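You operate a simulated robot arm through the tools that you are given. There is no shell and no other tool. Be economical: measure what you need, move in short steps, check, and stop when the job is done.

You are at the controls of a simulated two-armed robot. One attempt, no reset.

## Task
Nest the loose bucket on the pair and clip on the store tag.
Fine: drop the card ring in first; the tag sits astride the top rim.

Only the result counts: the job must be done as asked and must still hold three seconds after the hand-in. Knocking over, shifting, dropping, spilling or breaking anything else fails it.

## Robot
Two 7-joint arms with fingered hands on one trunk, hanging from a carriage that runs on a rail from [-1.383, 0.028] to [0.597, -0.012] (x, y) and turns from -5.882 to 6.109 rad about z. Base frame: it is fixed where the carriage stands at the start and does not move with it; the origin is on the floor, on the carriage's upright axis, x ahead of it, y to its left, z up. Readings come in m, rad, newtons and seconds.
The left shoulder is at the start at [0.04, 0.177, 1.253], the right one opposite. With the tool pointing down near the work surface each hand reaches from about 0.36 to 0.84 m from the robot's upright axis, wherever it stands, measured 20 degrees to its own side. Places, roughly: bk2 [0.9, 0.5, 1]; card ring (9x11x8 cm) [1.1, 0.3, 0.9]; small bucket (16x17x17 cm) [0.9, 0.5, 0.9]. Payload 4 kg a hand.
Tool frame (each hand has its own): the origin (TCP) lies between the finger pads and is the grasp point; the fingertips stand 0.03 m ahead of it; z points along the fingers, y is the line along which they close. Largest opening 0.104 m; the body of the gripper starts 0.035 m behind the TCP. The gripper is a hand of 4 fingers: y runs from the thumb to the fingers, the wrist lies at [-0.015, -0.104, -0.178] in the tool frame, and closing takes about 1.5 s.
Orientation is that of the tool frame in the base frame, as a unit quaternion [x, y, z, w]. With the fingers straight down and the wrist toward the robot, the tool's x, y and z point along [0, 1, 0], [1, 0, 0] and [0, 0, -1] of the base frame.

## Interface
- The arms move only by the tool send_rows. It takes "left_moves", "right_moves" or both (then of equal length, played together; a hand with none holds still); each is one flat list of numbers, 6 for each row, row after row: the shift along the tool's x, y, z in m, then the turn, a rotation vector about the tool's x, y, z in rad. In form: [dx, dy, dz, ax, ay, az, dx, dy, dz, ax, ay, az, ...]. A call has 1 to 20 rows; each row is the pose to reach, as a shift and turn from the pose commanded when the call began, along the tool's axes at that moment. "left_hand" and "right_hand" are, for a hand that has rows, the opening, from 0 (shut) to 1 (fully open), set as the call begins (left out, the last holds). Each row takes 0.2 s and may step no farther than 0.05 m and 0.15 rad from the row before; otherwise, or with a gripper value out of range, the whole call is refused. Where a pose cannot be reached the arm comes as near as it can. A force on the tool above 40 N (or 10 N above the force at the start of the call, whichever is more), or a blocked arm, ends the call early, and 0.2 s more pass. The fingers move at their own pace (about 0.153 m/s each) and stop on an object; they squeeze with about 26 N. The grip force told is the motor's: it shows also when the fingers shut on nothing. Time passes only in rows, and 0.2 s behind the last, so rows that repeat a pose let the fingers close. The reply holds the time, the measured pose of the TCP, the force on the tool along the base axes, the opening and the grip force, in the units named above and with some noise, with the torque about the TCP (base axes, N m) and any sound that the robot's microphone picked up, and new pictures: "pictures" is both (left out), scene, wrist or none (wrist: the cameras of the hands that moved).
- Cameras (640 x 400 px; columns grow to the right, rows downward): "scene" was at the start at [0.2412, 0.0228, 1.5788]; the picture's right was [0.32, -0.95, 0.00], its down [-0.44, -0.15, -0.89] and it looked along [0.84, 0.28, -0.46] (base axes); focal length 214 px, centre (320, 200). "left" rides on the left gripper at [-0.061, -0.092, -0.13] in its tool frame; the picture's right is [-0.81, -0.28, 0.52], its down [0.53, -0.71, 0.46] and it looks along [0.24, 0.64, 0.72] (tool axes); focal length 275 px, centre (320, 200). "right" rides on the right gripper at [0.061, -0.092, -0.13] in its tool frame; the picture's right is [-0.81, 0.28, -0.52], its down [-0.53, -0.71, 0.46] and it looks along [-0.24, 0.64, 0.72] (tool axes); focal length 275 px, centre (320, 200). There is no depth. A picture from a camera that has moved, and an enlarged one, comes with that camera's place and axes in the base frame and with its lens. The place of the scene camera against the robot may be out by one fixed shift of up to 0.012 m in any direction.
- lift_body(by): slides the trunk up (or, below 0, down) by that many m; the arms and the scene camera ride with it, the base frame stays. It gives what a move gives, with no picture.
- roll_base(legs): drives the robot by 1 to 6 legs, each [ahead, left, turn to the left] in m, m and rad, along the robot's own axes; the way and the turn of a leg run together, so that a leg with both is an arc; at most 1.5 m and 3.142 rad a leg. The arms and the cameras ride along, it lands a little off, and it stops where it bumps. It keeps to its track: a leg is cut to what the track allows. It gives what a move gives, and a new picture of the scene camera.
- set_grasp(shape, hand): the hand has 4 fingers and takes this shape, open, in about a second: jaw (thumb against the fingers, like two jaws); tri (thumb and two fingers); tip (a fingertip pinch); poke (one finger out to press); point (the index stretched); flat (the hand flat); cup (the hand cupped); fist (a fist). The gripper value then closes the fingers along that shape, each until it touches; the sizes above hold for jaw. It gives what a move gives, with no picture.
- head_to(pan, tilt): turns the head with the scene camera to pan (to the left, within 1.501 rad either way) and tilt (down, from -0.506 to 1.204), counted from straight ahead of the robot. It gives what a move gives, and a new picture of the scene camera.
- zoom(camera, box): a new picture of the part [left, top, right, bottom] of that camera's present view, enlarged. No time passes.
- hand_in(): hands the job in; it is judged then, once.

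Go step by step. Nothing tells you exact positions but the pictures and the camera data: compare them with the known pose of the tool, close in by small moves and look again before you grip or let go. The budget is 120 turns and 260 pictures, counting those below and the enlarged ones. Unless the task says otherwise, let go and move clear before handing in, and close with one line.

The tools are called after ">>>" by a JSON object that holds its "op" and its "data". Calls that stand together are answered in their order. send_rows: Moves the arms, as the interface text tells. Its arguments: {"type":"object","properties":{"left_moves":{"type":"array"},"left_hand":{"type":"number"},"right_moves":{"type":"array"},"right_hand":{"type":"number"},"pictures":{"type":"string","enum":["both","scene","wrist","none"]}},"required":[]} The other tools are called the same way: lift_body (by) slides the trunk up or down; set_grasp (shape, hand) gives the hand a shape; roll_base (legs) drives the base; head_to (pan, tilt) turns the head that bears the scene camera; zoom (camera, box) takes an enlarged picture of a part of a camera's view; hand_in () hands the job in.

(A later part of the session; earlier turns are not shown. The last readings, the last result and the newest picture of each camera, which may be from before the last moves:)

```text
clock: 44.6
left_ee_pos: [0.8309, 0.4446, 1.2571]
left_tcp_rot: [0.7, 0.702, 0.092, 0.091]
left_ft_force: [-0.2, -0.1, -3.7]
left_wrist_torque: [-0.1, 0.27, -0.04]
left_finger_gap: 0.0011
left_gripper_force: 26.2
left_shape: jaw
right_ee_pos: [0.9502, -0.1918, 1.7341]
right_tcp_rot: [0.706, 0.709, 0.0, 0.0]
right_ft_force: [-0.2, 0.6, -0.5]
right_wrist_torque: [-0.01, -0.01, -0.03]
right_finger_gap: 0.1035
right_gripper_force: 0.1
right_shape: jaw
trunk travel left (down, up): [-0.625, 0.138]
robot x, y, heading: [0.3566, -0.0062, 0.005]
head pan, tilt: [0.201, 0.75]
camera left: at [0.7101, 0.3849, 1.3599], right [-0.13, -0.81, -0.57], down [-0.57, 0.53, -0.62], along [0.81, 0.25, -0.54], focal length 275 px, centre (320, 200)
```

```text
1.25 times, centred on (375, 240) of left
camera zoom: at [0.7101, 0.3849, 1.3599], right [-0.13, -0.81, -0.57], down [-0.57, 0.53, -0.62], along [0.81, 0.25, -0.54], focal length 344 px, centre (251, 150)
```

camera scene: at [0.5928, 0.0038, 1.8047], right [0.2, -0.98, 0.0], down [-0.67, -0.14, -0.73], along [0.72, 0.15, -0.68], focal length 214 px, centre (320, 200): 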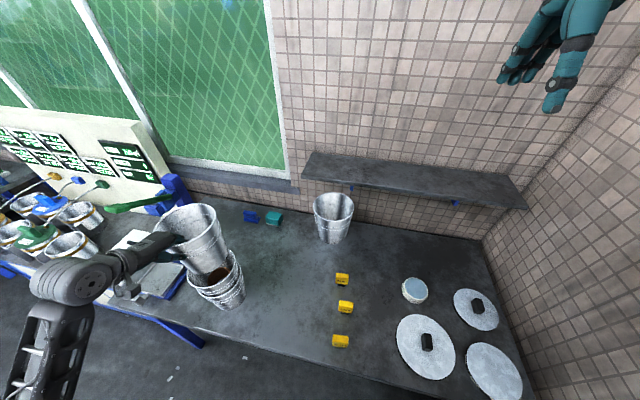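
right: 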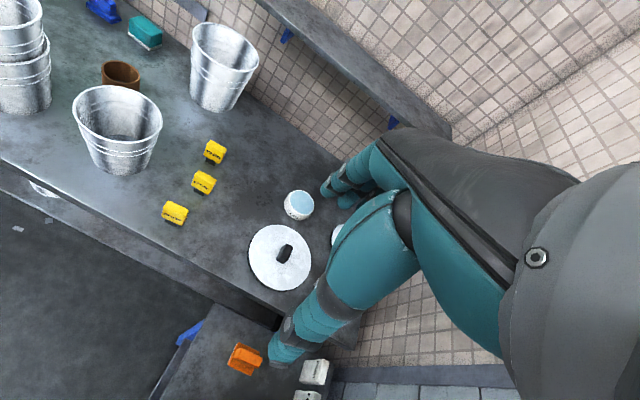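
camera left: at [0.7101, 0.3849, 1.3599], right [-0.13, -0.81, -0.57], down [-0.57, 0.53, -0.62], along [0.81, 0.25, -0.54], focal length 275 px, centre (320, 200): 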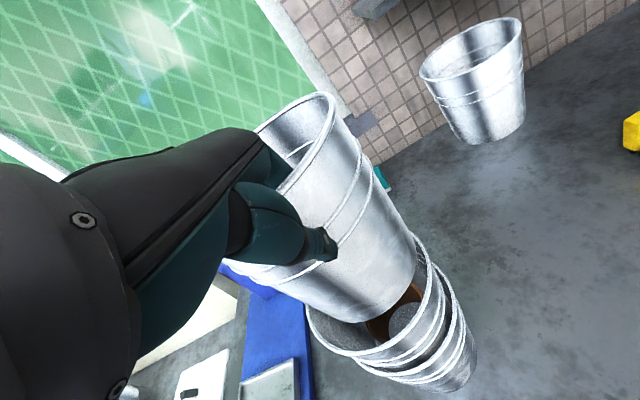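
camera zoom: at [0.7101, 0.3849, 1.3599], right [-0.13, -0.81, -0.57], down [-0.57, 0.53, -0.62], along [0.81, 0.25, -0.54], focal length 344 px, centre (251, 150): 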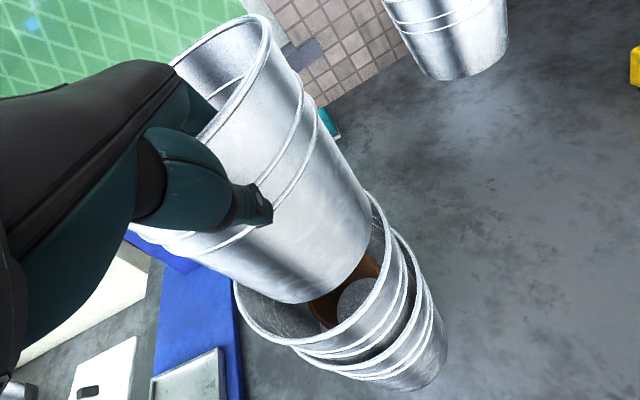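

Just above the rim, the held bottom looks about 6–9 mm right and forward of centre. I'll correct half of that while lowering in small steps, watching the force.

>>> {"op": "send_rows", "data": {"left_moves": [0.006, -0.006, -0.001, 0, 0, 0, 0.006, -0.0095, 0.0125, 0, 0, 0, 0.006, -0.0135, 0.0275, 0, 0, 0, 0.006, -0.0135, 0.0275, 0, 0, 0], "pictures": "wrist"}}

>>> {"op": "zoom", "data": {"camera": "scene", "box": [150, 200, 270, 320]}}

>>> {"op": "zoom", "data": {"camera": "left", "box": [230, 80, 520, 400]}}

```text
clock: 45.6
left_ee_pos: [0.8269, 0.4517, 1.2293]
left_tcp_rot: [0.7, 0.702, 0.094, 0.092]
left_ft_force: [-2.0, 1.0, 8.2]
left_wrist_torque: [-0.38, 0.14, -0.03]
left_finger_gap: 0.0007
left_gripper_force: 26.0
left_shape: jaw
right_ee_pos: [0.9509, -0.1926, 1.7343]
right_tcp_rot: [0.706, 0.708, 0.0, 0.0]
right_ft_force: [-0.1, 0.4, 0.5]
right_wrist_torque: [-0.02, -0.04, 0.0]
right_finger_gap: 0.1039
right_gripper_force: 0.0
right_shape: jaw
trunk travel left (down, up): [-0.625, 0.138]
robot x, y, heading: [0.3575, -0.0103, 0.007]
head pan, tilt: [0.201, 0.75]
camera left: at [0.7049, 0.3918, 1.3318], right [-0.13, -0.81, -0.57], down [-0.57, 0.53, -0.62], along [0.81, 0.25, -0.53], focal length 275 px, centre (320, 200)
```

left: 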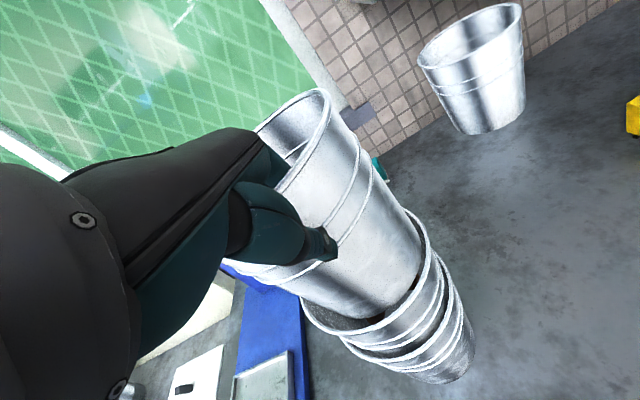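

```text
3.33 times, centred on (210, 260) of scene
camera zoom: at [0.5929, 0.0041, 1.805], right [0.2, -0.98, 0.0], down [-0.67, -0.14, -0.73], along [0.72, 0.15, -0.68], focal length 715 px, centre (687, 0)
```

zoom: 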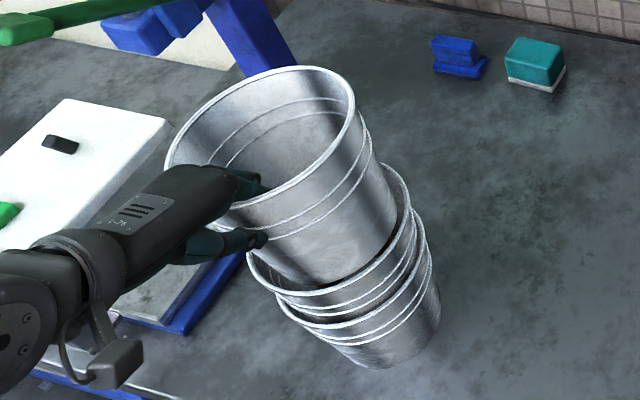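

```text
1.25 times, centred on (375, 240) of left
camera zoom: at [0.7049, 0.3918, 1.3318], right [-0.13, -0.81, -0.57], down [-0.57, 0.53, -0.62], along [0.81, 0.25, -0.53], focal length 344 px, centre (251, 150)
```

zoom: 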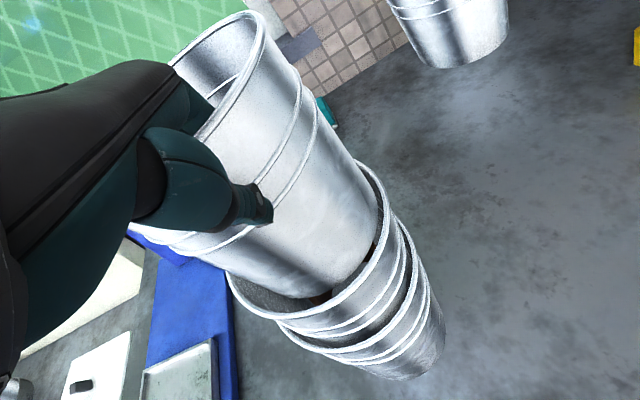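

Contact of about 12 N, and the torque suggests the near-right side of the bottom touches the wall. I'll lift a few mm, move 8 mm left and 6 mm ahead, and lower again gently.

>>> {"op": "send_rows", "data": {"left_moves": [0, 0.002, -0.0077, 0, 0, 0, 0.008, 0.008, -0.006, 0, 0, 0, 0.008, 0.0045, 0.007, 0, 0, 0, 0.008, 0.0045, 0.007, 0, 0, 0], "pictures": "wrist"}}

>>> {"op": "zoom", "data": {"camera": "scene", "box": [150, 200, 270, 320]}}

```text
clock: 46.6
left_ee_pos: [0.831, 0.459, 1.2224]
left_tcp_rot: [0.7, 0.703, 0.091, 0.091]
left_ft_force: [-0.6, -0.1, -2.7]
left_wrist_torque: [-0.06, 0.28, -0.03]
left_finger_gap: 0.0011
left_gripper_force: 25.8
left_shape: jaw
right_ee_pos: [0.9512, -0.1926, 1.7331]
right_tcp_rot: [0.706, 0.709, -0.001, 0.0]
right_ft_force: [0.3, -0.5, 0.3]
right_wrist_torque: [0.0, 0.02, -0.01]
right_finger_gap: 0.1038
right_gripper_force: 0.0
right_shape: jaw
trunk travel left (down, up): [-0.625, 0.138]
robot x, y, heading: [0.357, -0.0068, 0.003]
head pan, tilt: [0.201, 0.75]
camera left: at [0.7099, 0.3986, 1.3247], right [-0.13, -0.81, -0.57], down [-0.57, 0.53, -0.62], along [0.81, 0.25, -0.54], focal length 275 px, centre (320, 200)
```

left: 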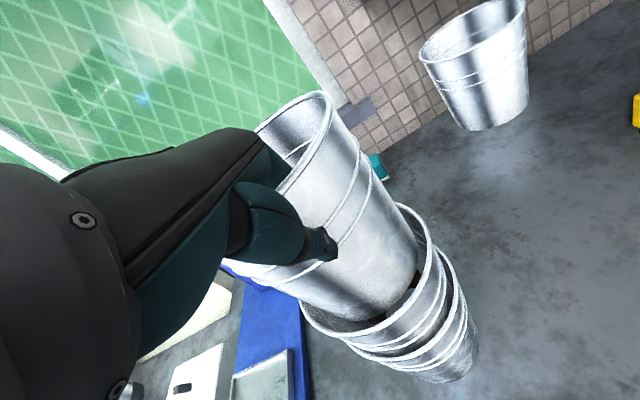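

```text
3.33 times, centred on (210, 260) of scene
camera zoom: at [0.5927, 0.0038, 1.8047], right [0.2, -0.98, 0.0], down [-0.67, -0.14, -0.73], along [0.72, 0.15, -0.68], focal length 715 px, centre (687, 0)
```

zoom: 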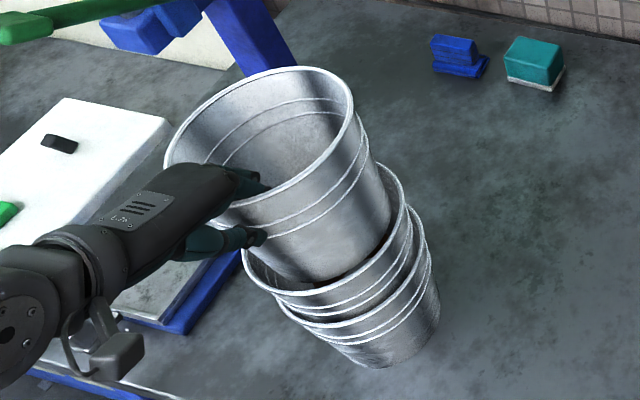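

Clean now, and lower than before. I'll continue lowering.

>>> {"op": "send_rows", "data": {"left_moves": [0, -0.0026, 0.0097, 0, 0, 0, 0, -0.0051, 0.0193, 0, 0, 0, 0, -0.0064, 0.0242, 0, 0, 0, 0, -0.0064, 0.0242, 0, 0, 0], "pictures": "wrist"}}

>>> {"op": "zoom", "data": {"camera": "scene", "box": [150, 200, 270, 320]}}

```text
clock: 47.6
left_ee_pos: [0.8318, 0.4597, 1.1954]
left_tcp_rot: [0.7, 0.702, 0.092, 0.092]
left_ft_force: [-0.8, 0.0, -3.7]
left_wrist_torque: [-0.08, 0.31, 0.0]
left_finger_gap: 0.0009
left_gripper_force: 25.9
left_shape: jaw
right_ee_pos: [0.951, -0.1942, 1.7344]
right_tcp_rot: [0.706, 0.709, 0.0, 0.0]
right_ft_force: [-0.5, 0.1, -1.3]
right_wrist_torque: [0.02, 0.0, 0.0]
right_finger_gap: 0.1042
right_gripper_force: 0.1
right_shape: jaw
trunk travel left (down, up): [-0.625, 0.138]
robot x, y, heading: [0.3576, -0.0076, -0.0]
head pan, tilt: [0.201, 0.75]
camera left: at [0.7099, 0.3996, 1.299], right [-0.13, -0.81, -0.57], down [-0.57, 0.53, -0.62], along [0.81, 0.25, -0.54], focal length 275 px, centre (320, 200)
```

left: 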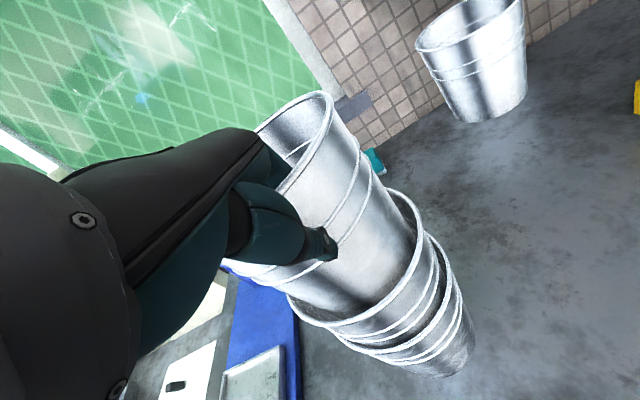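

```text
3.33 times, centred on (210, 260) of scene
camera zoom: at [0.5928, 0.0038, 1.8047], right [0.2, -0.98, 0.0], down [-0.67, -0.14, -0.73], along [0.72, 0.15, -0.68], focal length 715 px, centre (687, 0)
```

zoom: 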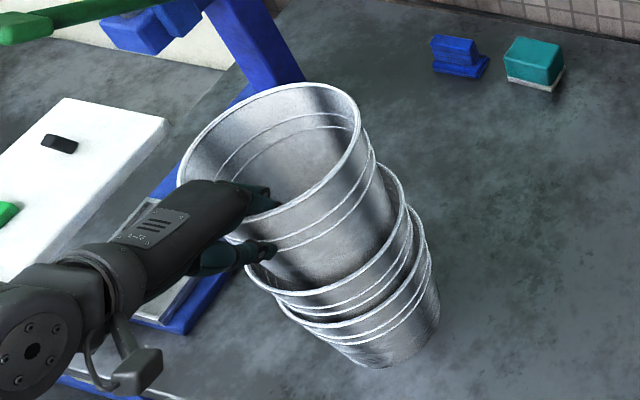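

>>> {"op": "send_rows", "data": {"left_moves": [0, -0.0026, 0.0097, 0, 0, 0, 0, -0.0046, 0.0174, 0, 0, 0, 0, -0.0046, 0.0174, 0, 0, 0], "pictures": "wrist"}}

>>> {"op": "zoom", "data": {"camera": "scene", "box": [150, 200, 270, 320]}}

```text
clock: 48.5
left_ee_pos: [0.8321, 0.4581, 1.1773]
left_tcp_rot: [0.7, 0.702, 0.091, 0.09]
left_ft_force: [0.4, 0.0, -2.6]
left_wrist_torque: [-0.08, 0.27, 0.03]
left_finger_gap: 0.0008
left_gripper_force: 26.1
left_shape: jaw
right_ee_pos: [0.95, -0.1934, 1.734]
right_tcp_rot: [0.706, 0.709, 0.0, 0.0]
right_ft_force: [-0.6, 0.5, -0.8]
right_wrist_torque: [0.0, -0.01, 0.0]
right_finger_gap: 0.1032
right_gripper_force: 0.0
right_shape: jaw
trunk travel left (down, up): [-0.625, 0.138]
robot x, y, heading: [0.3568, -0.0089, 0.004]
head pan, tilt: [0.201, 0.75]
camera left: at [0.7101, 0.3991, 1.2806], right [-0.13, -0.81, -0.57], down [-0.57, 0.53, -0.62], along [0.81, 0.25, -0.54], focal length 275 px, centre (320, 200)
```

left: 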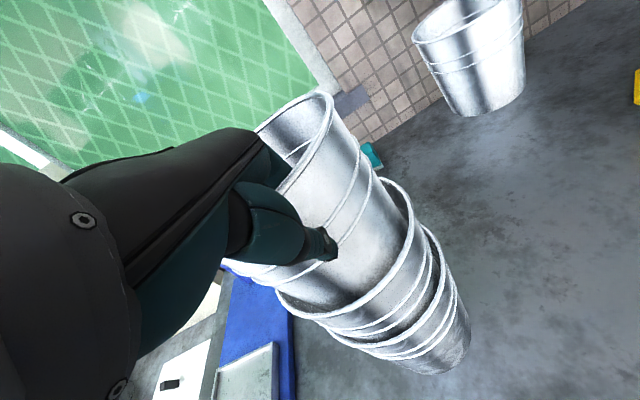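

```text
3.33 times, centred on (210, 260) of scene
camera zoom: at [0.5928, 0.0038, 1.8047], right [0.2, -0.98, 0.0], down [-0.67, -0.14, -0.73], along [0.72, 0.15, -0.68], focal length 715 px, centre (687, 0)
```

zoom: 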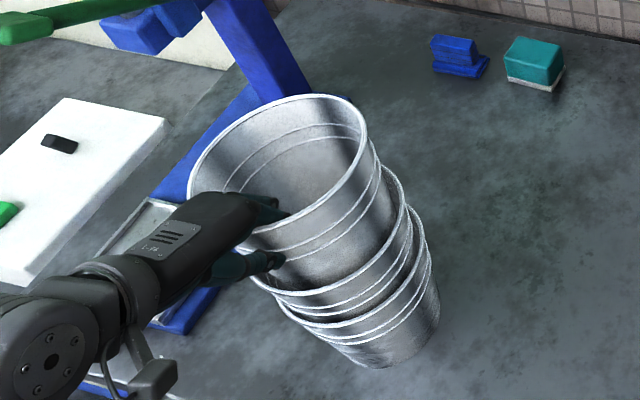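

>>> {"op": "send_rows", "data": {"left_moves": [0, -0.0026, 0.0097, 0, 0, 0, 0, -0.0046, 0.0174, 0, 0, 0, 0, -0.0046, 0.0174, 0, 0, 0], "pictures": "none"}}

>>> {"op": "zoom", "data": {"camera": "scene", "box": [150, 200, 270, 320]}}

```text
clock: 49.2
left_ee_pos: [0.8312, 0.4587, 1.16]
left_tcp_rot: [0.7, 0.702, 0.093, 0.092]
left_ft_force: [0.1, -0.8, -3.3]
left_wrist_torque: [-0.06, 0.31, 0.0]
left_finger_gap: 0.001
left_gripper_force: 26.3
left_shape: jaw
right_ee_pos: [0.9504, -0.1927, 1.7346]
right_tcp_rot: [0.706, 0.708, 0.0, 0.001]
right_ft_force: [-0.7, -0.9, 1.1]
right_wrist_torque: [0.0, 0.0, -0.03]
right_finger_gap: 0.1037
right_gripper_force: 0.1
right_shape: jaw
trunk travel left (down, up): [-0.625, 0.138]
robot x, y, heading: [0.3536, -0.0095, -0.001]
head pan, tilt: [0.201, 0.75]
```

```text
3.33 times, centred on (210, 260) of scene
camera zoom: at [0.5927, 0.0038, 1.8047], right [0.2, -0.98, 0.0], down [-0.67, -0.14, -0.73], along [0.72, 0.15, -0.68], focal length 715 px, centre (687, 0)
```

zoom: 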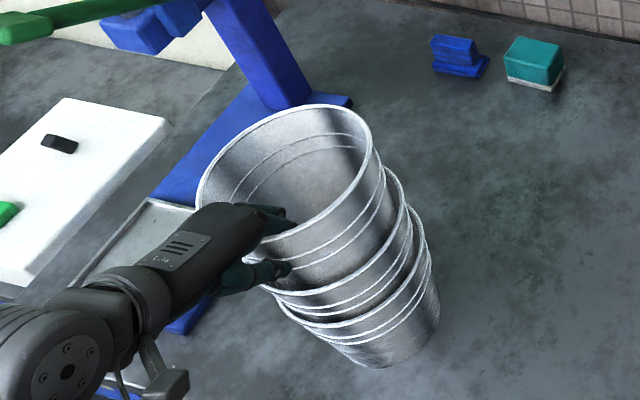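

>>> {"op": "send_rows", "data": {"left_moves": [0, -0.0013, 0.0048, 0, 0, 0, 0, -0.0026, 0.0097, 0, 0, 0, 0, -0.0026, 0.0097, 0, 0, 0], "pictures": "wrist"}}

>>> {"op": "zoom", "data": {"camera": "scene", "box": [150, 200, 270, 320]}}

```text
clock: 50.0
left_ee_pos: [0.8319, 0.4597, 1.1511]
left_tcp_rot: [0.7, 0.702, 0.092, 0.092]
left_ft_force: [-0.6, -1.5, -1.8]
left_wrist_torque: [0.01, 0.16, -0.04]
left_finger_gap: 0.0009
left_gripper_force: 26.2
left_shape: jaw
right_ee_pos: [0.9503, -0.1924, 1.7329]
right_tcp_rot: [0.706, 0.708, -0.001, 0.0]
right_ft_force: [-0.3, -0.9, -0.6]
right_wrist_torque: [0.01, 0.01, 0.0]
right_finger_gap: 0.1035
right_gripper_force: 0.0
right_shape: jaw
trunk travel left (down, up): [-0.625, 0.138]
robot x, y, heading: [0.361, -0.0086, 0.001]
head pan, tilt: [0.201, 0.75]
camera left: at [0.7097, 0.3987, 1.2535], right [-0.13, -0.81, -0.57], down [-0.57, 0.53, -0.62], along [0.81, 0.25, -0.53], focal length 275 px, centre (320, 200)
```

left: 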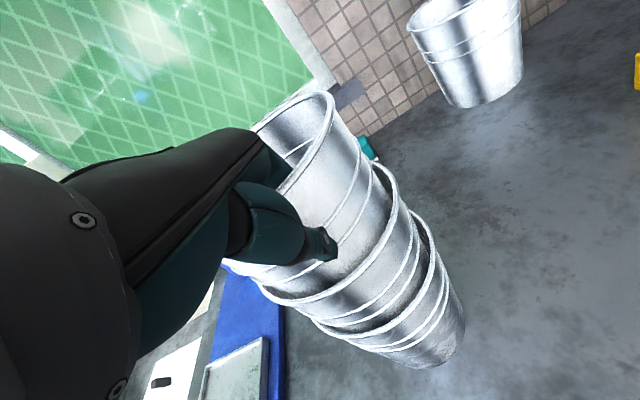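

```text
3.33 times, centred on (210, 260) of scene
camera zoom: at [0.5928, 0.0038, 1.8048], right [0.2, -0.98, 0.0], down [-0.67, -0.14, -0.73], along [0.72, 0.15, -0.68], focal length 715 px, centre (687, 0)
```

zoom: 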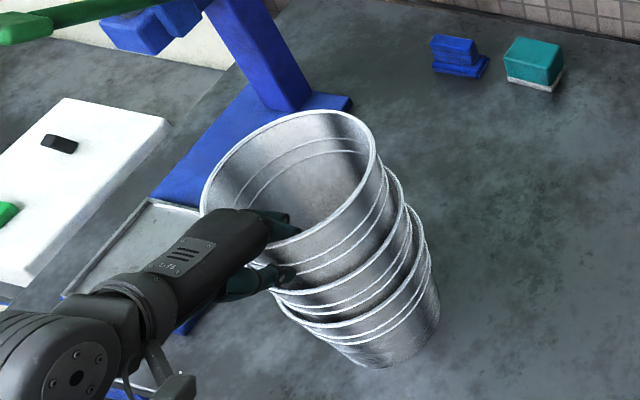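

Light contact is beginning. I'll go another 4 mm.

>>> {"op": "send_rows", "data": {"left_moves": [0, -0.0006, 0.0022, 0, 0, 0, 0, -0.0011, 0.0042, 0, 0, 0, 0, -0.0011, 0.0042, 0, 0, 0], "pictures": "none"}}

```text
clock: 50.9
left_ee_pos: [0.8312, 0.4603, 1.1459]
left_tcp_rot: [0.7, 0.702, 0.092, 0.092]
left_ft_force: [0.5, -0.6, -1.3]
left_wrist_torque: [0.04, 0.09, -0.09]
left_finger_gap: 0.001
left_gripper_force: 26.3
left_shape: jaw
right_ee_pos: [0.9508, -0.1927, 1.735]
right_tcp_rot: [0.706, 0.708, 0.0, 0.001]
right_ft_force: [-1.3, 0.3, 0.2]
right_wrist_torque: [-0.01, 0.01, 0.01]
right_finger_gap: 0.1038
right_gripper_force: 0.1
right_shape: jaw
trunk travel left (down, up): [-0.625, 0.138]
robot x, y, heading: [0.3568, -0.0053, 0.005]
head pan, tilt: [0.201, 0.75]
```

>>> {"op": "send_rows", "data": {"left_moves": [0, -0.0011, 0.0042, 0, 0, 0, 0, -0.0021, 0.008, 0, 0, 0, 0, -0.0021, 0.008, 0, 0, 0], "pictures": "wrist"}}

>>> {"op": "zoom", "data": {"camera": "scene", "box": [150, 200, 270, 320]}}

```text
clock: 51.6
left_ee_pos: [0.8337, 0.459, 1.1405]
left_tcp_rot: [0.7, 0.701, 0.095, 0.094]
left_ft_force: [-6.7, -5.9, 22.6]
left_wrist_torque: [0.0, -0.15, -0.17]
left_finger_gap: 0.0012
left_gripper_force: 26.2
left_shape: jaw
right_ee_pos: [0.9492, -0.1926, 1.7357]
right_tcp_rot: [0.706, 0.708, 0.0, 0.0]
right_ft_force: [0.3, -0.1, -0.3]
right_wrist_torque: [-0.04, 0.02, -0.05]
right_finger_gap: 0.1039
right_gripper_force: 0.1
right_shape: jaw
trunk travel left (down, up): [-0.625, 0.138]
robot x, y, heading: [0.3578, -0.009, 0.0]
head pan, tilt: [0.201, 0.75]
camera left: at [0.7108, 0.3993, 1.2432], right [-0.13, -0.81, -0.57], down [-0.57, 0.53, -0.63], along [0.81, 0.25, -0.53], focal length 275 px, centre (320, 200)
```

left: 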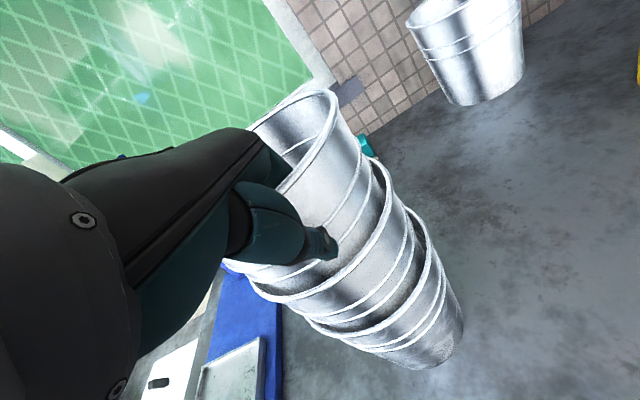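

```text
3.33 times, centred on (210, 260) of scene
camera zoom: at [0.593, 0.004, 1.8052], right [0.2, -0.98, 0.0], down [-0.67, -0.14, -0.73], along [0.72, 0.15, -0.68], focal length 715 px, centre (687, 0)
```

zoom: 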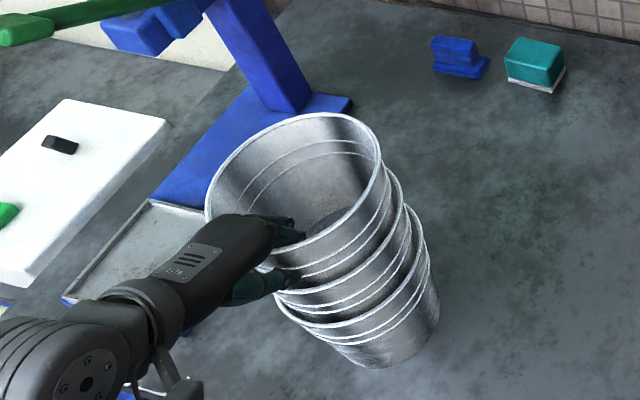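

Firmly seated: 22 N up, and the spacing matches the pair. I'll ease up 3 mm and release with a modest opening.

>>> {"op": "send_rows", "data": {"left_moves": [0, 0.0013, -0.005, 0, 0, 0, 0, 0.0013, -0.005, 0, 0, 0], "pictures": "none"}}

>>> {"op": "send_rows", "data": {"left_moves": [0, 0, 0, 0, 0, 0, 0, 0, 0, 0, 0, 0, 0, 0, 0, 0, 0, 0, 0, 0, 0, 0, 0, 0], "left_hand": 0.35}}

>>> {"op": "zoom", "data": {"camera": "scene", "box": [150, 200, 270, 320]}}

```text
clock: 52.2
left_ee_pos: [0.8319, 0.4602, 1.1424]
left_tcp_rot: [0.7, 0.703, 0.091, 0.09]
left_ft_force: [1.5, -0.4, 1.1]
left_wrist_torque: [0.05, -0.04, -0.04]
left_finger_gap: 0.0012
left_gripper_force: 26.1
left_shape: jaw
right_ee_pos: [0.9514, -0.1934, 1.733]
right_tcp_rot: [0.706, 0.708, 0.0, 0.0]
right_ft_force: [0.4, 0.4, -0.3]
right_wrist_torque: [-0.01, 0.03, -0.02]
right_finger_gap: 0.104
right_gripper_force: 0.0
right_shape: jaw
trunk travel left (down, up): [-0.625, 0.138]
robot x, y, heading: [0.3569, -0.0055, 0.003]
head pan, tilt: [0.201, 0.75]
```

```text
clock: 53.2
left_ee_pos: [0.832, 0.4575, 1.1438]
left_tcp_rot: [0.7, 0.702, 0.092, 0.092]
left_ft_force: [0.1, -0.9, 0.2]
left_wrist_torque: [-0.01, -0.03, 0.01]
left_finger_gap: 0.0362
left_gripper_force: 0.2
left_shape: jaw
right_ee_pos: [0.9509, -0.1921, 1.7346]
right_tcp_rot: [0.706, 0.708, 0.0, 0.0]
right_ft_force: [-0.1, 0.5, 0.1]
right_wrist_torque: [0.03, -0.03, 0.01]
right_finger_gap: 0.1036
right_gripper_force: 0.1
right_shape: jaw
trunk travel left (down, up): [-0.625, 0.138]
robot x, y, heading: [0.3581, -0.0125, 0.003]
head pan, tilt: [0.201, 0.75]
camera scene: at [0.5929, 0.0039, 1.8048], right [0.2, -0.98, 0.0], down [-0.67, -0.14, -0.73], along [0.72, 0.15, -0.68], focal length 214 px, centre (320, 200)
camera left: at [0.7099, 0.3991, 1.2467], right [-0.13, -0.81, -0.57], down [-0.57, 0.53, -0.62], along [0.81, 0.25, -0.53], focal length 275 px, centre (320, 200)
```

scene: 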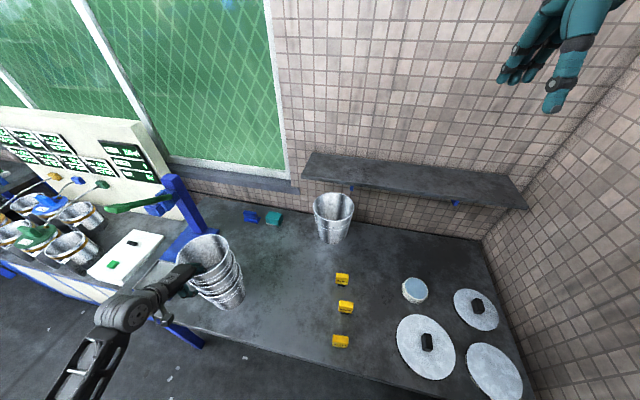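
left: 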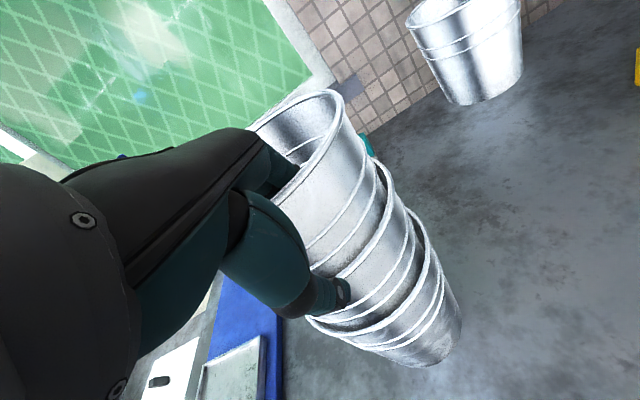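

```text
3.33 times, centred on (210, 260) of scene
camera zoom: at [0.5929, 0.0039, 1.8048], right [0.2, -0.98, 0.0], down [-0.67, -0.14, -0.73], along [0.72, 0.15, -0.68], focal length 715 px, centre (687, 0)
```

zoom: 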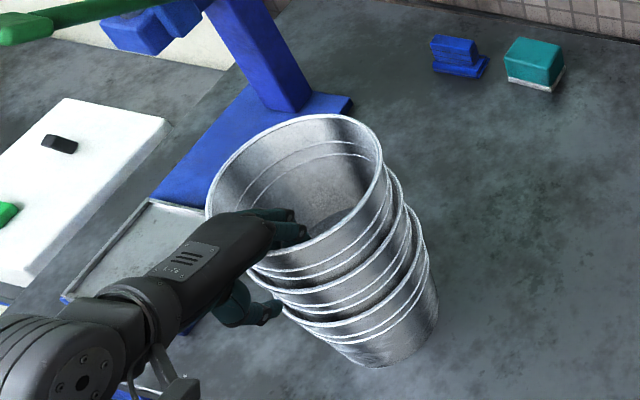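

Released cleanly. I'll withdraw along the tool axis, then inspect.

>>> {"op": "send_rows", "data": {"left_moves": [0, 0, -0.03, 0, 0, 0, 0, 0, -0.07, 0, 0, 0, 0, 0, -0.11, 0, 0, 0, 0, -0.02, -0.15, 0, 0, 0, 0, -0.05, -0.18, 0, 0, 0, 0, -0.05, -0.18, 0.1, 0, 0, 0, -0.05, -0.18, 0.2, 0, 0, 0, -0.05, -0.18, 0.26, 0, 0]}}

>>> {"op": "zoom", "data": {"camera": "scene", "box": [150, 210, 270, 320]}}

```text
clock: 55.0
left_ee_pos: [0.7374, 0.4595, 1.3031]
left_tcp_rot: [0.706, 0.708, 0.0, -0.001]
left_ft_force: [-0.6, 0.6, 0.4]
left_wrist_torque: [0.0, -0.01, -0.03]
left_finger_gap: 0.0362
left_gripper_force: 0.1
left_shape: jaw
right_ee_pos: [0.95, -0.1914, 1.7343]
right_tcp_rot: [0.705, 0.709, 0.0, 0.0]
right_ft_force: [-1.0, -0.6, 0.8]
right_wrist_torque: [0.02, 0.0, 0.04]
right_finger_gap: 0.1036
right_gripper_force: 0.1
right_shape: jaw
trunk travel left (down, up): [-0.625, 0.138]
robot x, y, heading: [0.3562, -0.0066, 0.003]
head pan, tilt: [0.201, 0.75]
camera scene: at [0.5929, 0.0039, 1.8048], right [0.2, -0.98, 0.0], down [-0.67, -0.14, -0.73], along [0.72, 0.15, -0.68], focal length 214 px, centre (320, 200)
camera left: at [0.6463, 0.3993, 1.4353], right [-0.27, -0.81, -0.52], down [-0.72, 0.53, -0.45], along [0.64, 0.25, -0.73], focal length 275 px, centre (320, 200)
```

scene: 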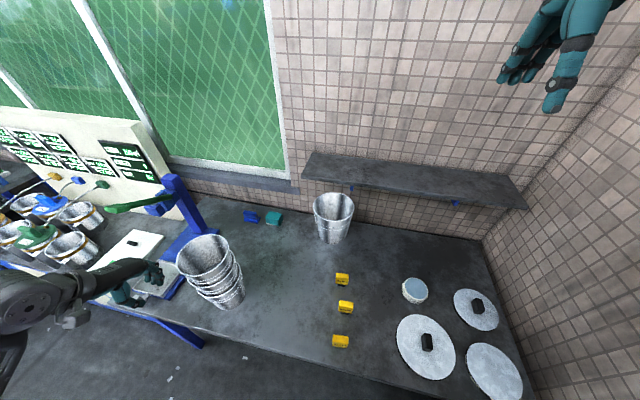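
left: 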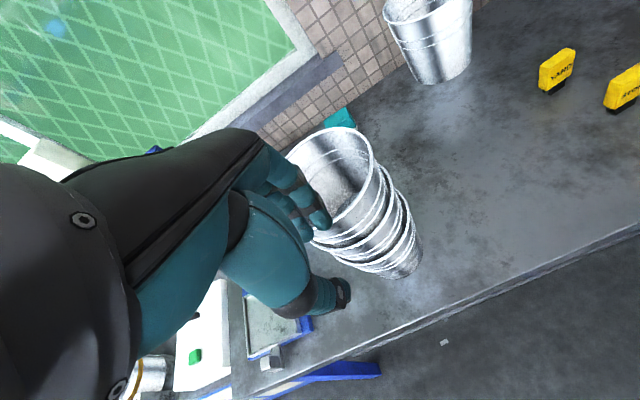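

```text
3.64 times, centred on (210, 265) of scene
camera zoom: at [0.5929, 0.0039, 1.8048], right [0.2, -0.98, 0.0], down [-0.67, -0.14, -0.73], along [0.72, 0.15, -0.68], focal length 780 px, centre (720, -36)
```

zoom: 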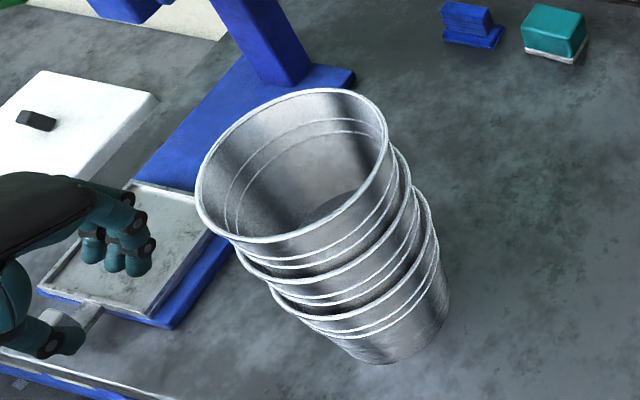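

The three buckets are evenly nested. Now for the STORE tag: I'll bring the left hand over near it to inspect its shape.

>>> {"op": "send_rows", "data": {"left_moves": [-0.045, 0, 0, 0, 0, 0, -0.09, 0, 0, 0, 0, 0, -0.135, 0, 0, 0, 0, 0, -0.18, 0, 0, 0, 0, 0, -0.225, 0, 0, 0, 0, 0, -0.27, 0.01, 0, 0, 0, 0, -0.315, 0.03, 0, 0, 0, 0, -0.355, 0.05, 0, 0, 0, 0, -0.395, 0.08, 0, 0, 0, 0, -0.43, 0.11, 0, 0, 0, 0, -0.46, 0.14, 0, 0, 0, 0, -0.48, 0.165, 0, 0, 0, 0, -0.48, 0.165, 0, 0, 0, 0], "pictures": "none"}}

>>> {"op": "lift_body", "data": {"by": -0.15}}

>>> {"op": "head_to", "data": {"pan": 0.1, "tilt": 0.85}}

>>> {"op": "zoom", "data": {"camera": "left", "box": [200, 50, 640, 400]}}

```text
clock: 57.9
left_ee_pos: [0.9021, -0.0203, 1.3032]
left_tcp_rot: [0.705, 0.709, 0.0, 0.001]
left_ft_force: [-0.4, -0.4, -0.8]
left_wrist_torque: [0.0, -0.02, 0.0]
left_finger_gap: 0.0362
left_gripper_force: 0.0
left_shape: jaw
left hand out of reach, approached as far as the arm can: row 3, 4, 5, 6
right_ee_pos: [0.9507, -0.1931, 1.7352]
right_tcp_rot: [0.706, 0.708, 0.0, 0.0]
right_ft_force: [0.1, -0.1, -0.4]
right_wrist_torque: [0.0, 0.04, -0.03]
right_finger_gap: 0.1037
right_gripper_force: 0.1
right_shape: jaw
trunk travel left (down, up): [-0.625, 0.138]
robot x, y, heading: [0.3571, -0.004, 0.007]
head pan, tilt: [0.201, 0.75]
```

```text
clock: 59.6
left_ee_pos: [0.903, -0.0186, 1.1531]
left_tcp_rot: [0.706, 0.708, 0.0, 0.0]
left_ft_force: [-0.2, -1.2, -0.5]
left_wrist_torque: [-0.01, -0.01, 0.02]
left_finger_gap: 0.0361
left_gripper_force: 0.1
left_shape: jaw
right_ee_pos: [0.9502, -0.1918, 1.5842]
right_tcp_rot: [0.706, 0.708, 0.001, 0.0]
right_ft_force: [-0.1, 0.2, -0.1]
right_wrist_torque: [-0.02, -0.02, 0.0]
right_finger_gap: 0.1039
right_gripper_force: 0.1
right_shape: jaw
trunk travel left (down, up): [-0.475, 0.288]
robot x, y, heading: [0.3563, -0.0036, 0.003]
head pan, tilt: [0.201, 0.75]
```

```text
clock: 60.3
left_ee_pos: [0.9023, -0.0188, 1.1531]
left_tcp_rot: [0.706, 0.708, 0.0, 0.0]
left_ft_force: [-0.1, -0.2, 0.0]
left_wrist_torque: [-0.01, 0.06, 0.02]
left_finger_gap: 0.0362
left_gripper_force: 0.0
left_shape: jaw
right_ee_pos: [0.9494, -0.1927, 1.5855]
right_tcp_rot: [0.706, 0.708, -0.001, 0.0]
right_ft_force: [-0.1, -0.8, -0.1]
right_wrist_torque: [0.01, 0.02, -0.02]
right_finger_gap: 0.1039
right_gripper_force: 0.0
right_shape: jaw
trunk travel left (down, up): [-0.475, 0.288]
robot x, y, heading: [0.3555, -0.0073, 0.003]
head pan, tilt: [0.099, 0.85]
camera scene: at [0.5895, -0.0049, 1.6468], right [0.1, -0.99, 0.0], down [-0.75, -0.08, -0.66], along [0.66, 0.07, -0.75], focal length 214 px, centre (320, 200)
```

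scene: 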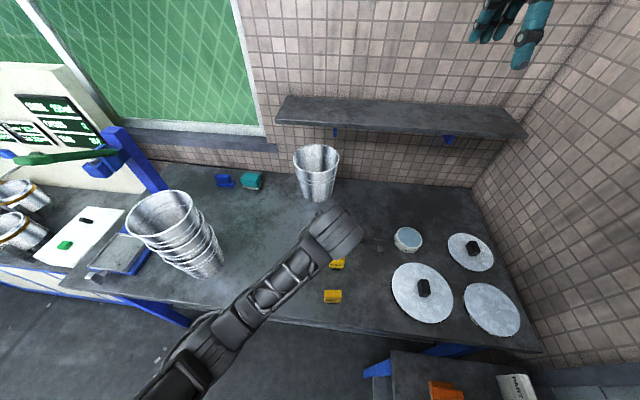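

```text
1.14 times, centred on (420, 225) of left
camera zoom: at [0.8111, -0.0795, 1.2842], right [-0.27, -0.81, -0.52], down [-0.71, 0.53, -0.46], along [0.64, 0.25, -0.72], focal length 315 px, centre (206, 171)
```

zoom: 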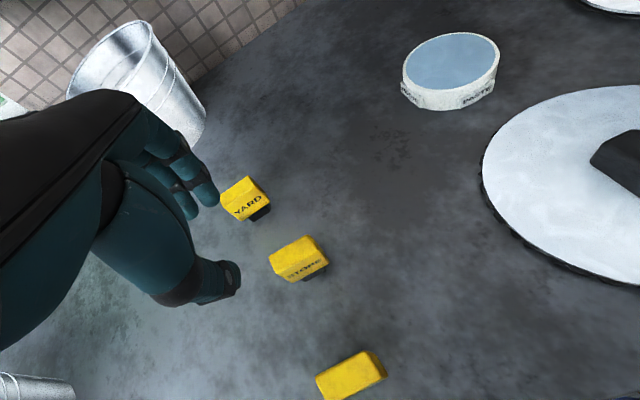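

>>> {"op": "zoom", "data": {"camera": "scene", "box": [310, 245, 360, 305]}}

>>> {"op": "zoom", "data": {"camera": "left", "box": [350, 190, 460, 300]}}

```text
6.67 times, centred on (335, 275) of scene
camera zoom: at [0.5895, -0.0049, 1.6468], right [0.1, -0.99, 0.0], down [-0.75, -0.08, -0.66], along [0.66, 0.07, -0.75], focal length 1430 px, centre (220, -300)
```

zoom: 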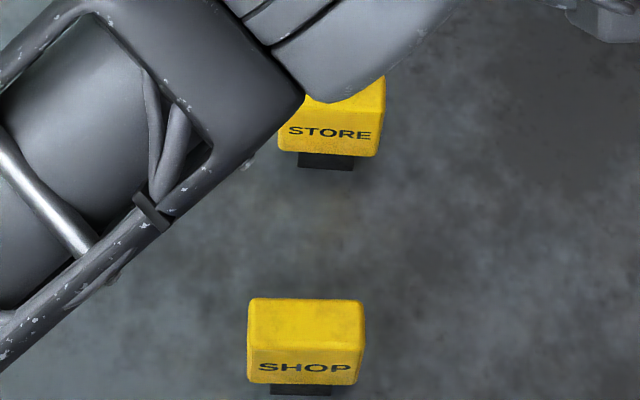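

```text
3.64 times, centred on (405, 245) of left
camera zoom: at [0.8111, -0.0795, 1.2842], right [-0.27, -0.81, -0.52], down [-0.71, 0.53, -0.46], along [0.64, 0.25, -0.72], focal length 1001 px, centre (11, 36)
```

zoom: 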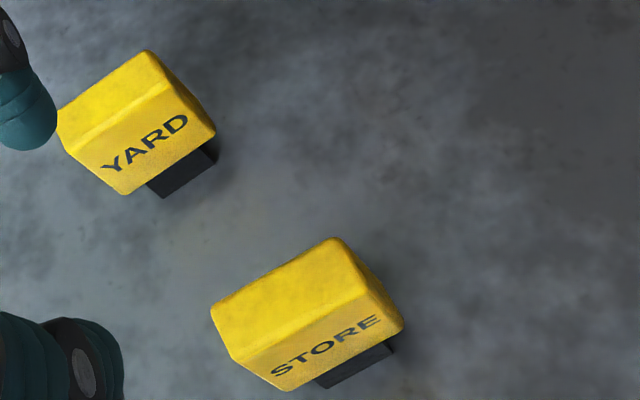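

The tag is about 6 cm wide along y and 2.5 cm thick along x, centred near [0.963, -0.017] with its top at about 0.88. I'll position above it with the fingers partly open.

>>> {"op": "send_rows", "data": {"left_moves": [0, 0.03, 0, 0, 0, 0, 0, 0.061, 0.01, 0, 0, 0, 0, 0.061, 0.05, 0, 0, 0, 0, 0.061, 0.1, 0, 0, 0, 0, 0.061, 0.15, 0, 0, 0, 0, 0.061, 0.18, 0, 0, 0, 0, 0.061, 0.18, 0, 0, 0], "left_hand": 0.7, "pictures": "both"}}

>>> {"op": "zoom", "data": {"camera": "left", "box": [260, 150, 580, 400]}}

```text
clock: 61.9
left_ee_pos: [0.9628, -0.0191, 0.9725]
left_tcp_rot: [0.706, 0.708, 0.0, -0.001]
left_ft_force: [-0.8, 0.7, 0.6]
left_wrist_torque: [-0.01, 0.01, -0.01]
left_finger_gap: 0.0726
left_gripper_force: 0.0
left_shape: jaw
right_ee_pos: [0.9505, -0.1929, 1.5831]
right_tcp_rot: [0.706, 0.708, 0.001, 0.0]
right_ft_force: [0.2, 0.1, -0.5]
right_wrist_torque: [-0.02, -0.01, 0.0]
right_finger_gap: 0.1041
right_gripper_force: 0.1
right_shape: jaw
trunk travel left (down, up): [-0.475, 0.288]
robot x, y, heading: [0.3597, -0.0065, 0.003]
head pan, tilt: [0.099, 0.85]
camera scene: at [0.5895, -0.0049, 1.6468], right [0.1, -0.99, 0.0], down [-0.75, -0.08, -0.66], along [0.66, 0.07, -0.75], focal length 214 px, centre (320, 200)
camera left: at [0.8713, -0.0793, 1.1032], right [-0.27, -0.81, -0.52], down [-0.71, 0.53, -0.46], along [0.64, 0.25, -0.72], focal length 275 px, centre (320, 200)
```

scene: 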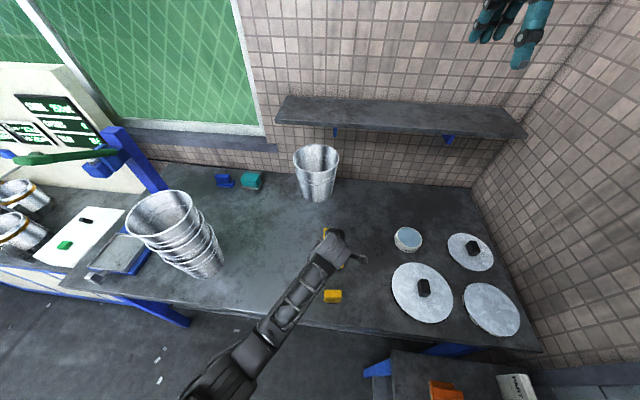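
left: 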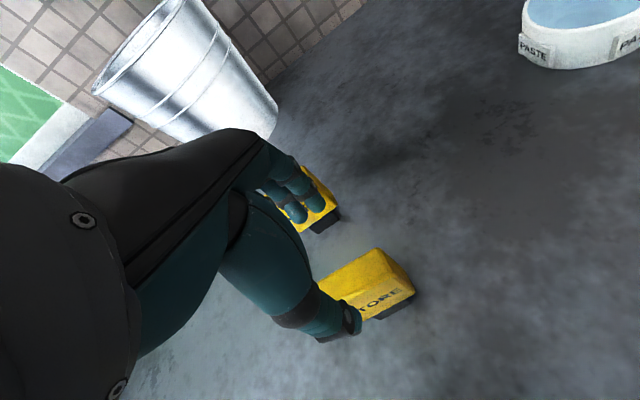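

```text
1.60 times, centred on (420, 275) of left
camera zoom: at [0.8713, -0.0793, 1.1032], right [-0.27, -0.81, -0.52], down [-0.71, 0.53, -0.46], along [0.64, 0.25, -0.72], focal length 440 px, centre (160, 80)
```

zoom: 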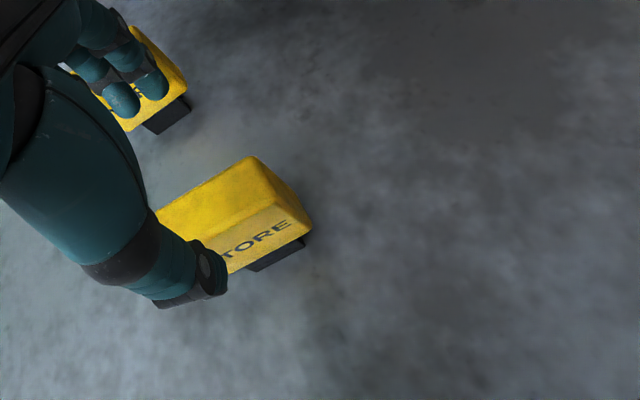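

Centre refined to [0.966, -0.012]. Descending to grip the yellow block.

>>> {"op": "send_rows", "data": {"left_moves": [0.006, 0.003, 0.03, 0, 0, 0, 0.006, 0.003, 0.07, 0, 0, 0, 0.006, 0.003, 0.1, 0, 0, 0, 0.006, 0.003, 0.1, 0, 0, 0], "pictures": "both"}}

>>> {"op": "zoom", "data": {"camera": "left", "box": [200, 120, 520, 400]}}

```text
clock: 62.9
left_ee_pos: [0.9706, -0.0162, 0.879]
left_tcp_rot: [0.707, 0.707, 0.002, 0.007]
left_ft_force: [-5.9, 2.3, 32.7]
left_wrist_torque: [-0.05, -0.02, 0.04]
left_finger_gap: 0.0717
left_gripper_force: 0.1
left_shape: jaw
right_ee_pos: [0.9506, -0.193, 1.5855]
right_tcp_rot: [0.706, 0.708, 0.0, 0.0]
right_ft_force: [-0.4, -0.1, -1.2]
right_wrist_torque: [-0.02, 0.0, 0.01]
right_finger_gap: 0.1035
right_gripper_force: 0.1
right_shape: jaw
trunk travel left (down, up): [-0.475, 0.288]
robot x, y, heading: [0.359, -0.0067, 0.006]
head pan, tilt: [0.099, 0.85]
camera scene: at [0.5903, -0.0047, 1.6477], right [0.1, -0.99, 0.0], down [-0.75, -0.08, -0.66], along [0.66, 0.07, -0.75], focal length 214 px, centre (320, 200)
camera left: at [0.8777, -0.0747, 1.0098], right [-0.27, -0.81, -0.52], down [-0.71, 0.53, -0.47], along [0.65, 0.24, -0.72], focal length 275 px, centre (320, 200)
```

scene: 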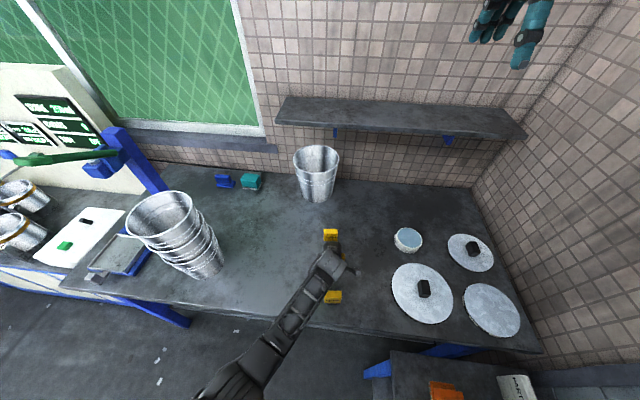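
left: 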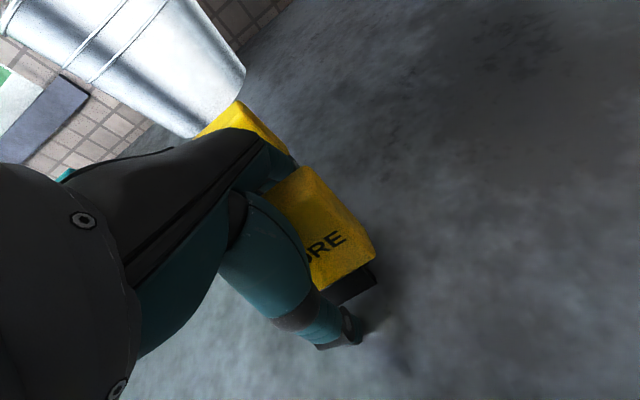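

```text
1.43 times, centred on (360, 260) of left
camera zoom: at [0.8777, -0.0747, 1.0098], right [-0.27, -0.81, -0.52], down [-0.71, 0.53, -0.47], along [0.65, 0.24, -0.72], focal length 393 px, centre (263, 114)
```

zoom: 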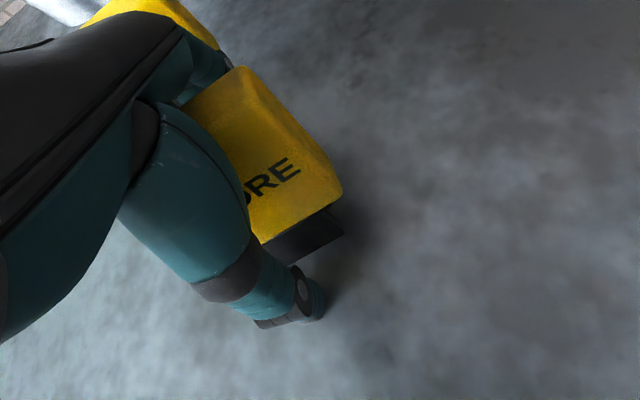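

The palm touched the tag's top, so the tag is taller than I took it, with its top at about 0.91. I'll rise 1 cm, recentre 1.2 cm back, and look.

>>> {"op": "send_rows", "data": {"left_moves": [0, 0, -0.012, 0, 0, 0, -0.004, -0.01, -0.012, 0, 0, 0, -0.004, -0.01, -0.012, 0, 0, 0], "pictures": "wrist"}}

>>> {"op": "zoom", "data": {"camera": "left", "box": [230, 120, 430, 370]}}

>>> {"op": "zoom", "data": {"camera": "scene", "box": [290, 220, 370, 310]}}

```text
clock: 63.7
left_ee_pos: [0.9557, -0.0168, 0.8856]
left_tcp_rot: [0.706, 0.709, 0.0, -0.002]
left_ft_force: [-0.2, 0.7, 0.4]
left_wrist_torque: [0.03, -0.02, -0.01]
left_finger_gap: 0.0729
left_gripper_force: 0.0
left_shape: jaw
right_ee_pos: [0.9511, -0.1929, 1.5835]
right_tcp_rot: [0.706, 0.709, 0.001, 0.0]
right_ft_force: [0.3, 0.0, -0.2]
right_wrist_torque: [-0.01, 0.0, -0.01]
right_finger_gap: 0.1037
right_gripper_force: 0.0
right_shape: jaw
trunk travel left (down, up): [-0.475, 0.288]
robot x, y, heading: [0.359, -0.0084, 0.004]
head pan, tilt: [0.099, 0.85]
camera left: at [0.8645, -0.0766, 1.0154], right [-0.27, -0.81, -0.52], down [-0.72, 0.53, -0.45], along [0.64, 0.25, -0.73], focal length 275 px, centre (320, 200)
```

left: 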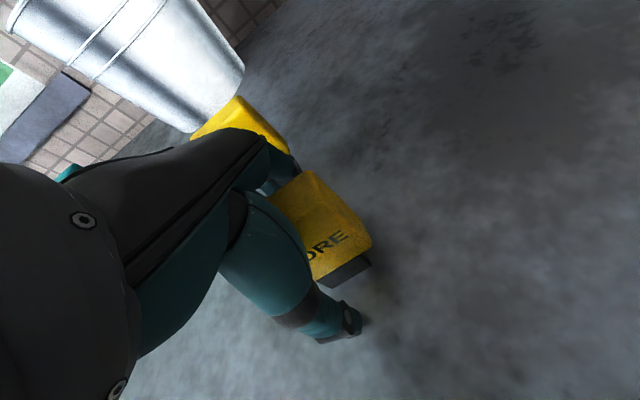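

```text
1.60 times, centred on (330, 245) of left
camera zoom: at [0.8645, -0.0766, 1.0154], right [-0.27, -0.81, -0.52], down [-0.72, 0.53, -0.45], along [0.64, 0.25, -0.73], focal length 440 px, centre (304, 128)
```

zoom: 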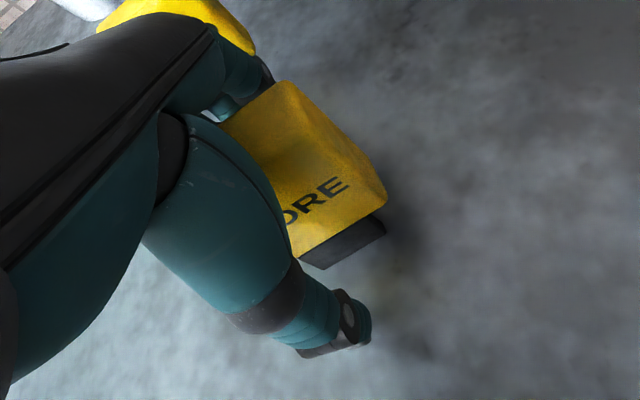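

```text
4.44 times, centred on (330, 265) of scene
camera zoom: at [0.5895, -0.0048, 1.6467], right [0.1, -0.99, 0.0], down [-0.75, -0.08, -0.66], along [0.66, 0.07, -0.75], focal length 953 px, centre (276, -89)
```

zoom: 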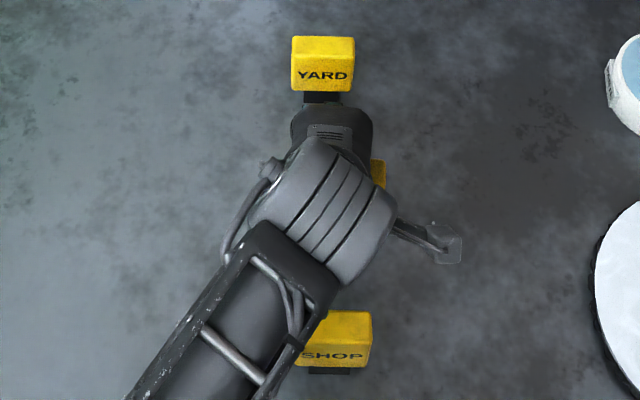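

The tag stands undisturbed between thumb and fingers. I'll nudge 6 mm ahead to centre and close.

>>> {"op": "send_rows", "data": {"left_moves": [0, 0.006, 0, 0, 0, 0, 0, 0.006, 0, 0, 0, 0, 0, 0.006, 0, 0, 0, 0, 0, 0.006, 0, 0, 0, 0, 0, 0.006, 0, 0, 0, 0, 0, 0.006, 0, 0, 0, 0, 0, 0.006, 0, 0, 0, 0], "left_hand": 0, "pictures": "wrist"}}

>>> {"op": "zoom", "data": {"camera": "left", "box": [230, 120, 430, 370]}}

```text
clock: 65.3
left_ee_pos: [0.963, -0.0178, 0.885]
left_tcp_rot: [0.706, 0.708, 0.0, 0.0]
left_ft_force: [-0.5, -0.2, 0.3]
left_wrist_torque: [0.02, 0.03, 0.0]
left_finger_gap: 0.0126
left_gripper_force: 25.5
left_shape: jaw
right_ee_pos: [0.9498, -0.1927, 1.5837]
right_tcp_rot: [0.705, 0.709, -0.001, 0.0]
right_ft_force: [-0.1, 0.2, -0.9]
right_wrist_torque: [-0.03, 0.02, 0.01]
right_finger_gap: 0.1035
right_gripper_force: 0.1
right_shape: jaw
trunk travel left (down, up): [-0.475, 0.288]
robot x, y, heading: [0.3607, -0.0093, 0.008]
head pan, tilt: [0.099, 0.85]
camera left: at [0.8709, -0.0768, 1.0164], right [-0.27, -0.81, -0.52], down [-0.71, 0.53, -0.46], along [0.64, 0.25, -0.72], focal length 275 px, centre (320, 200)
```

left: 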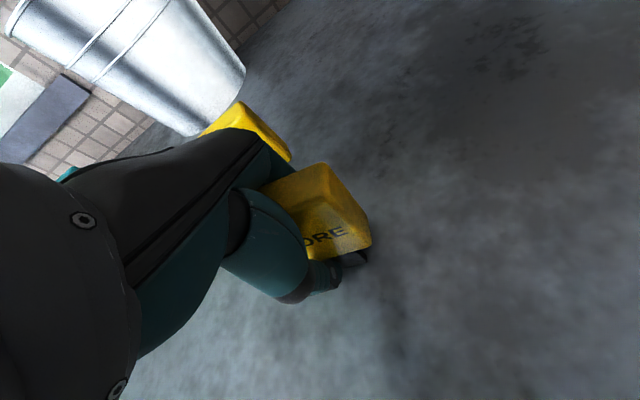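

```text
1.60 times, centred on (330, 245) of left
camera zoom: at [0.8709, -0.0768, 1.0164], right [-0.27, -0.81, -0.52], down [-0.71, 0.53, -0.46], along [0.64, 0.25, -0.72], focal length 440 px, centre (304, 128)
```

zoom: 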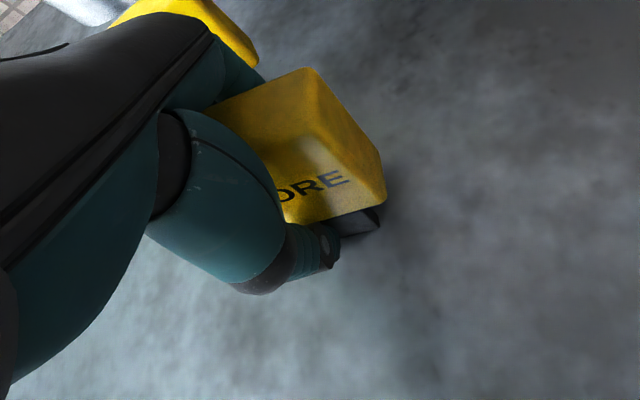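

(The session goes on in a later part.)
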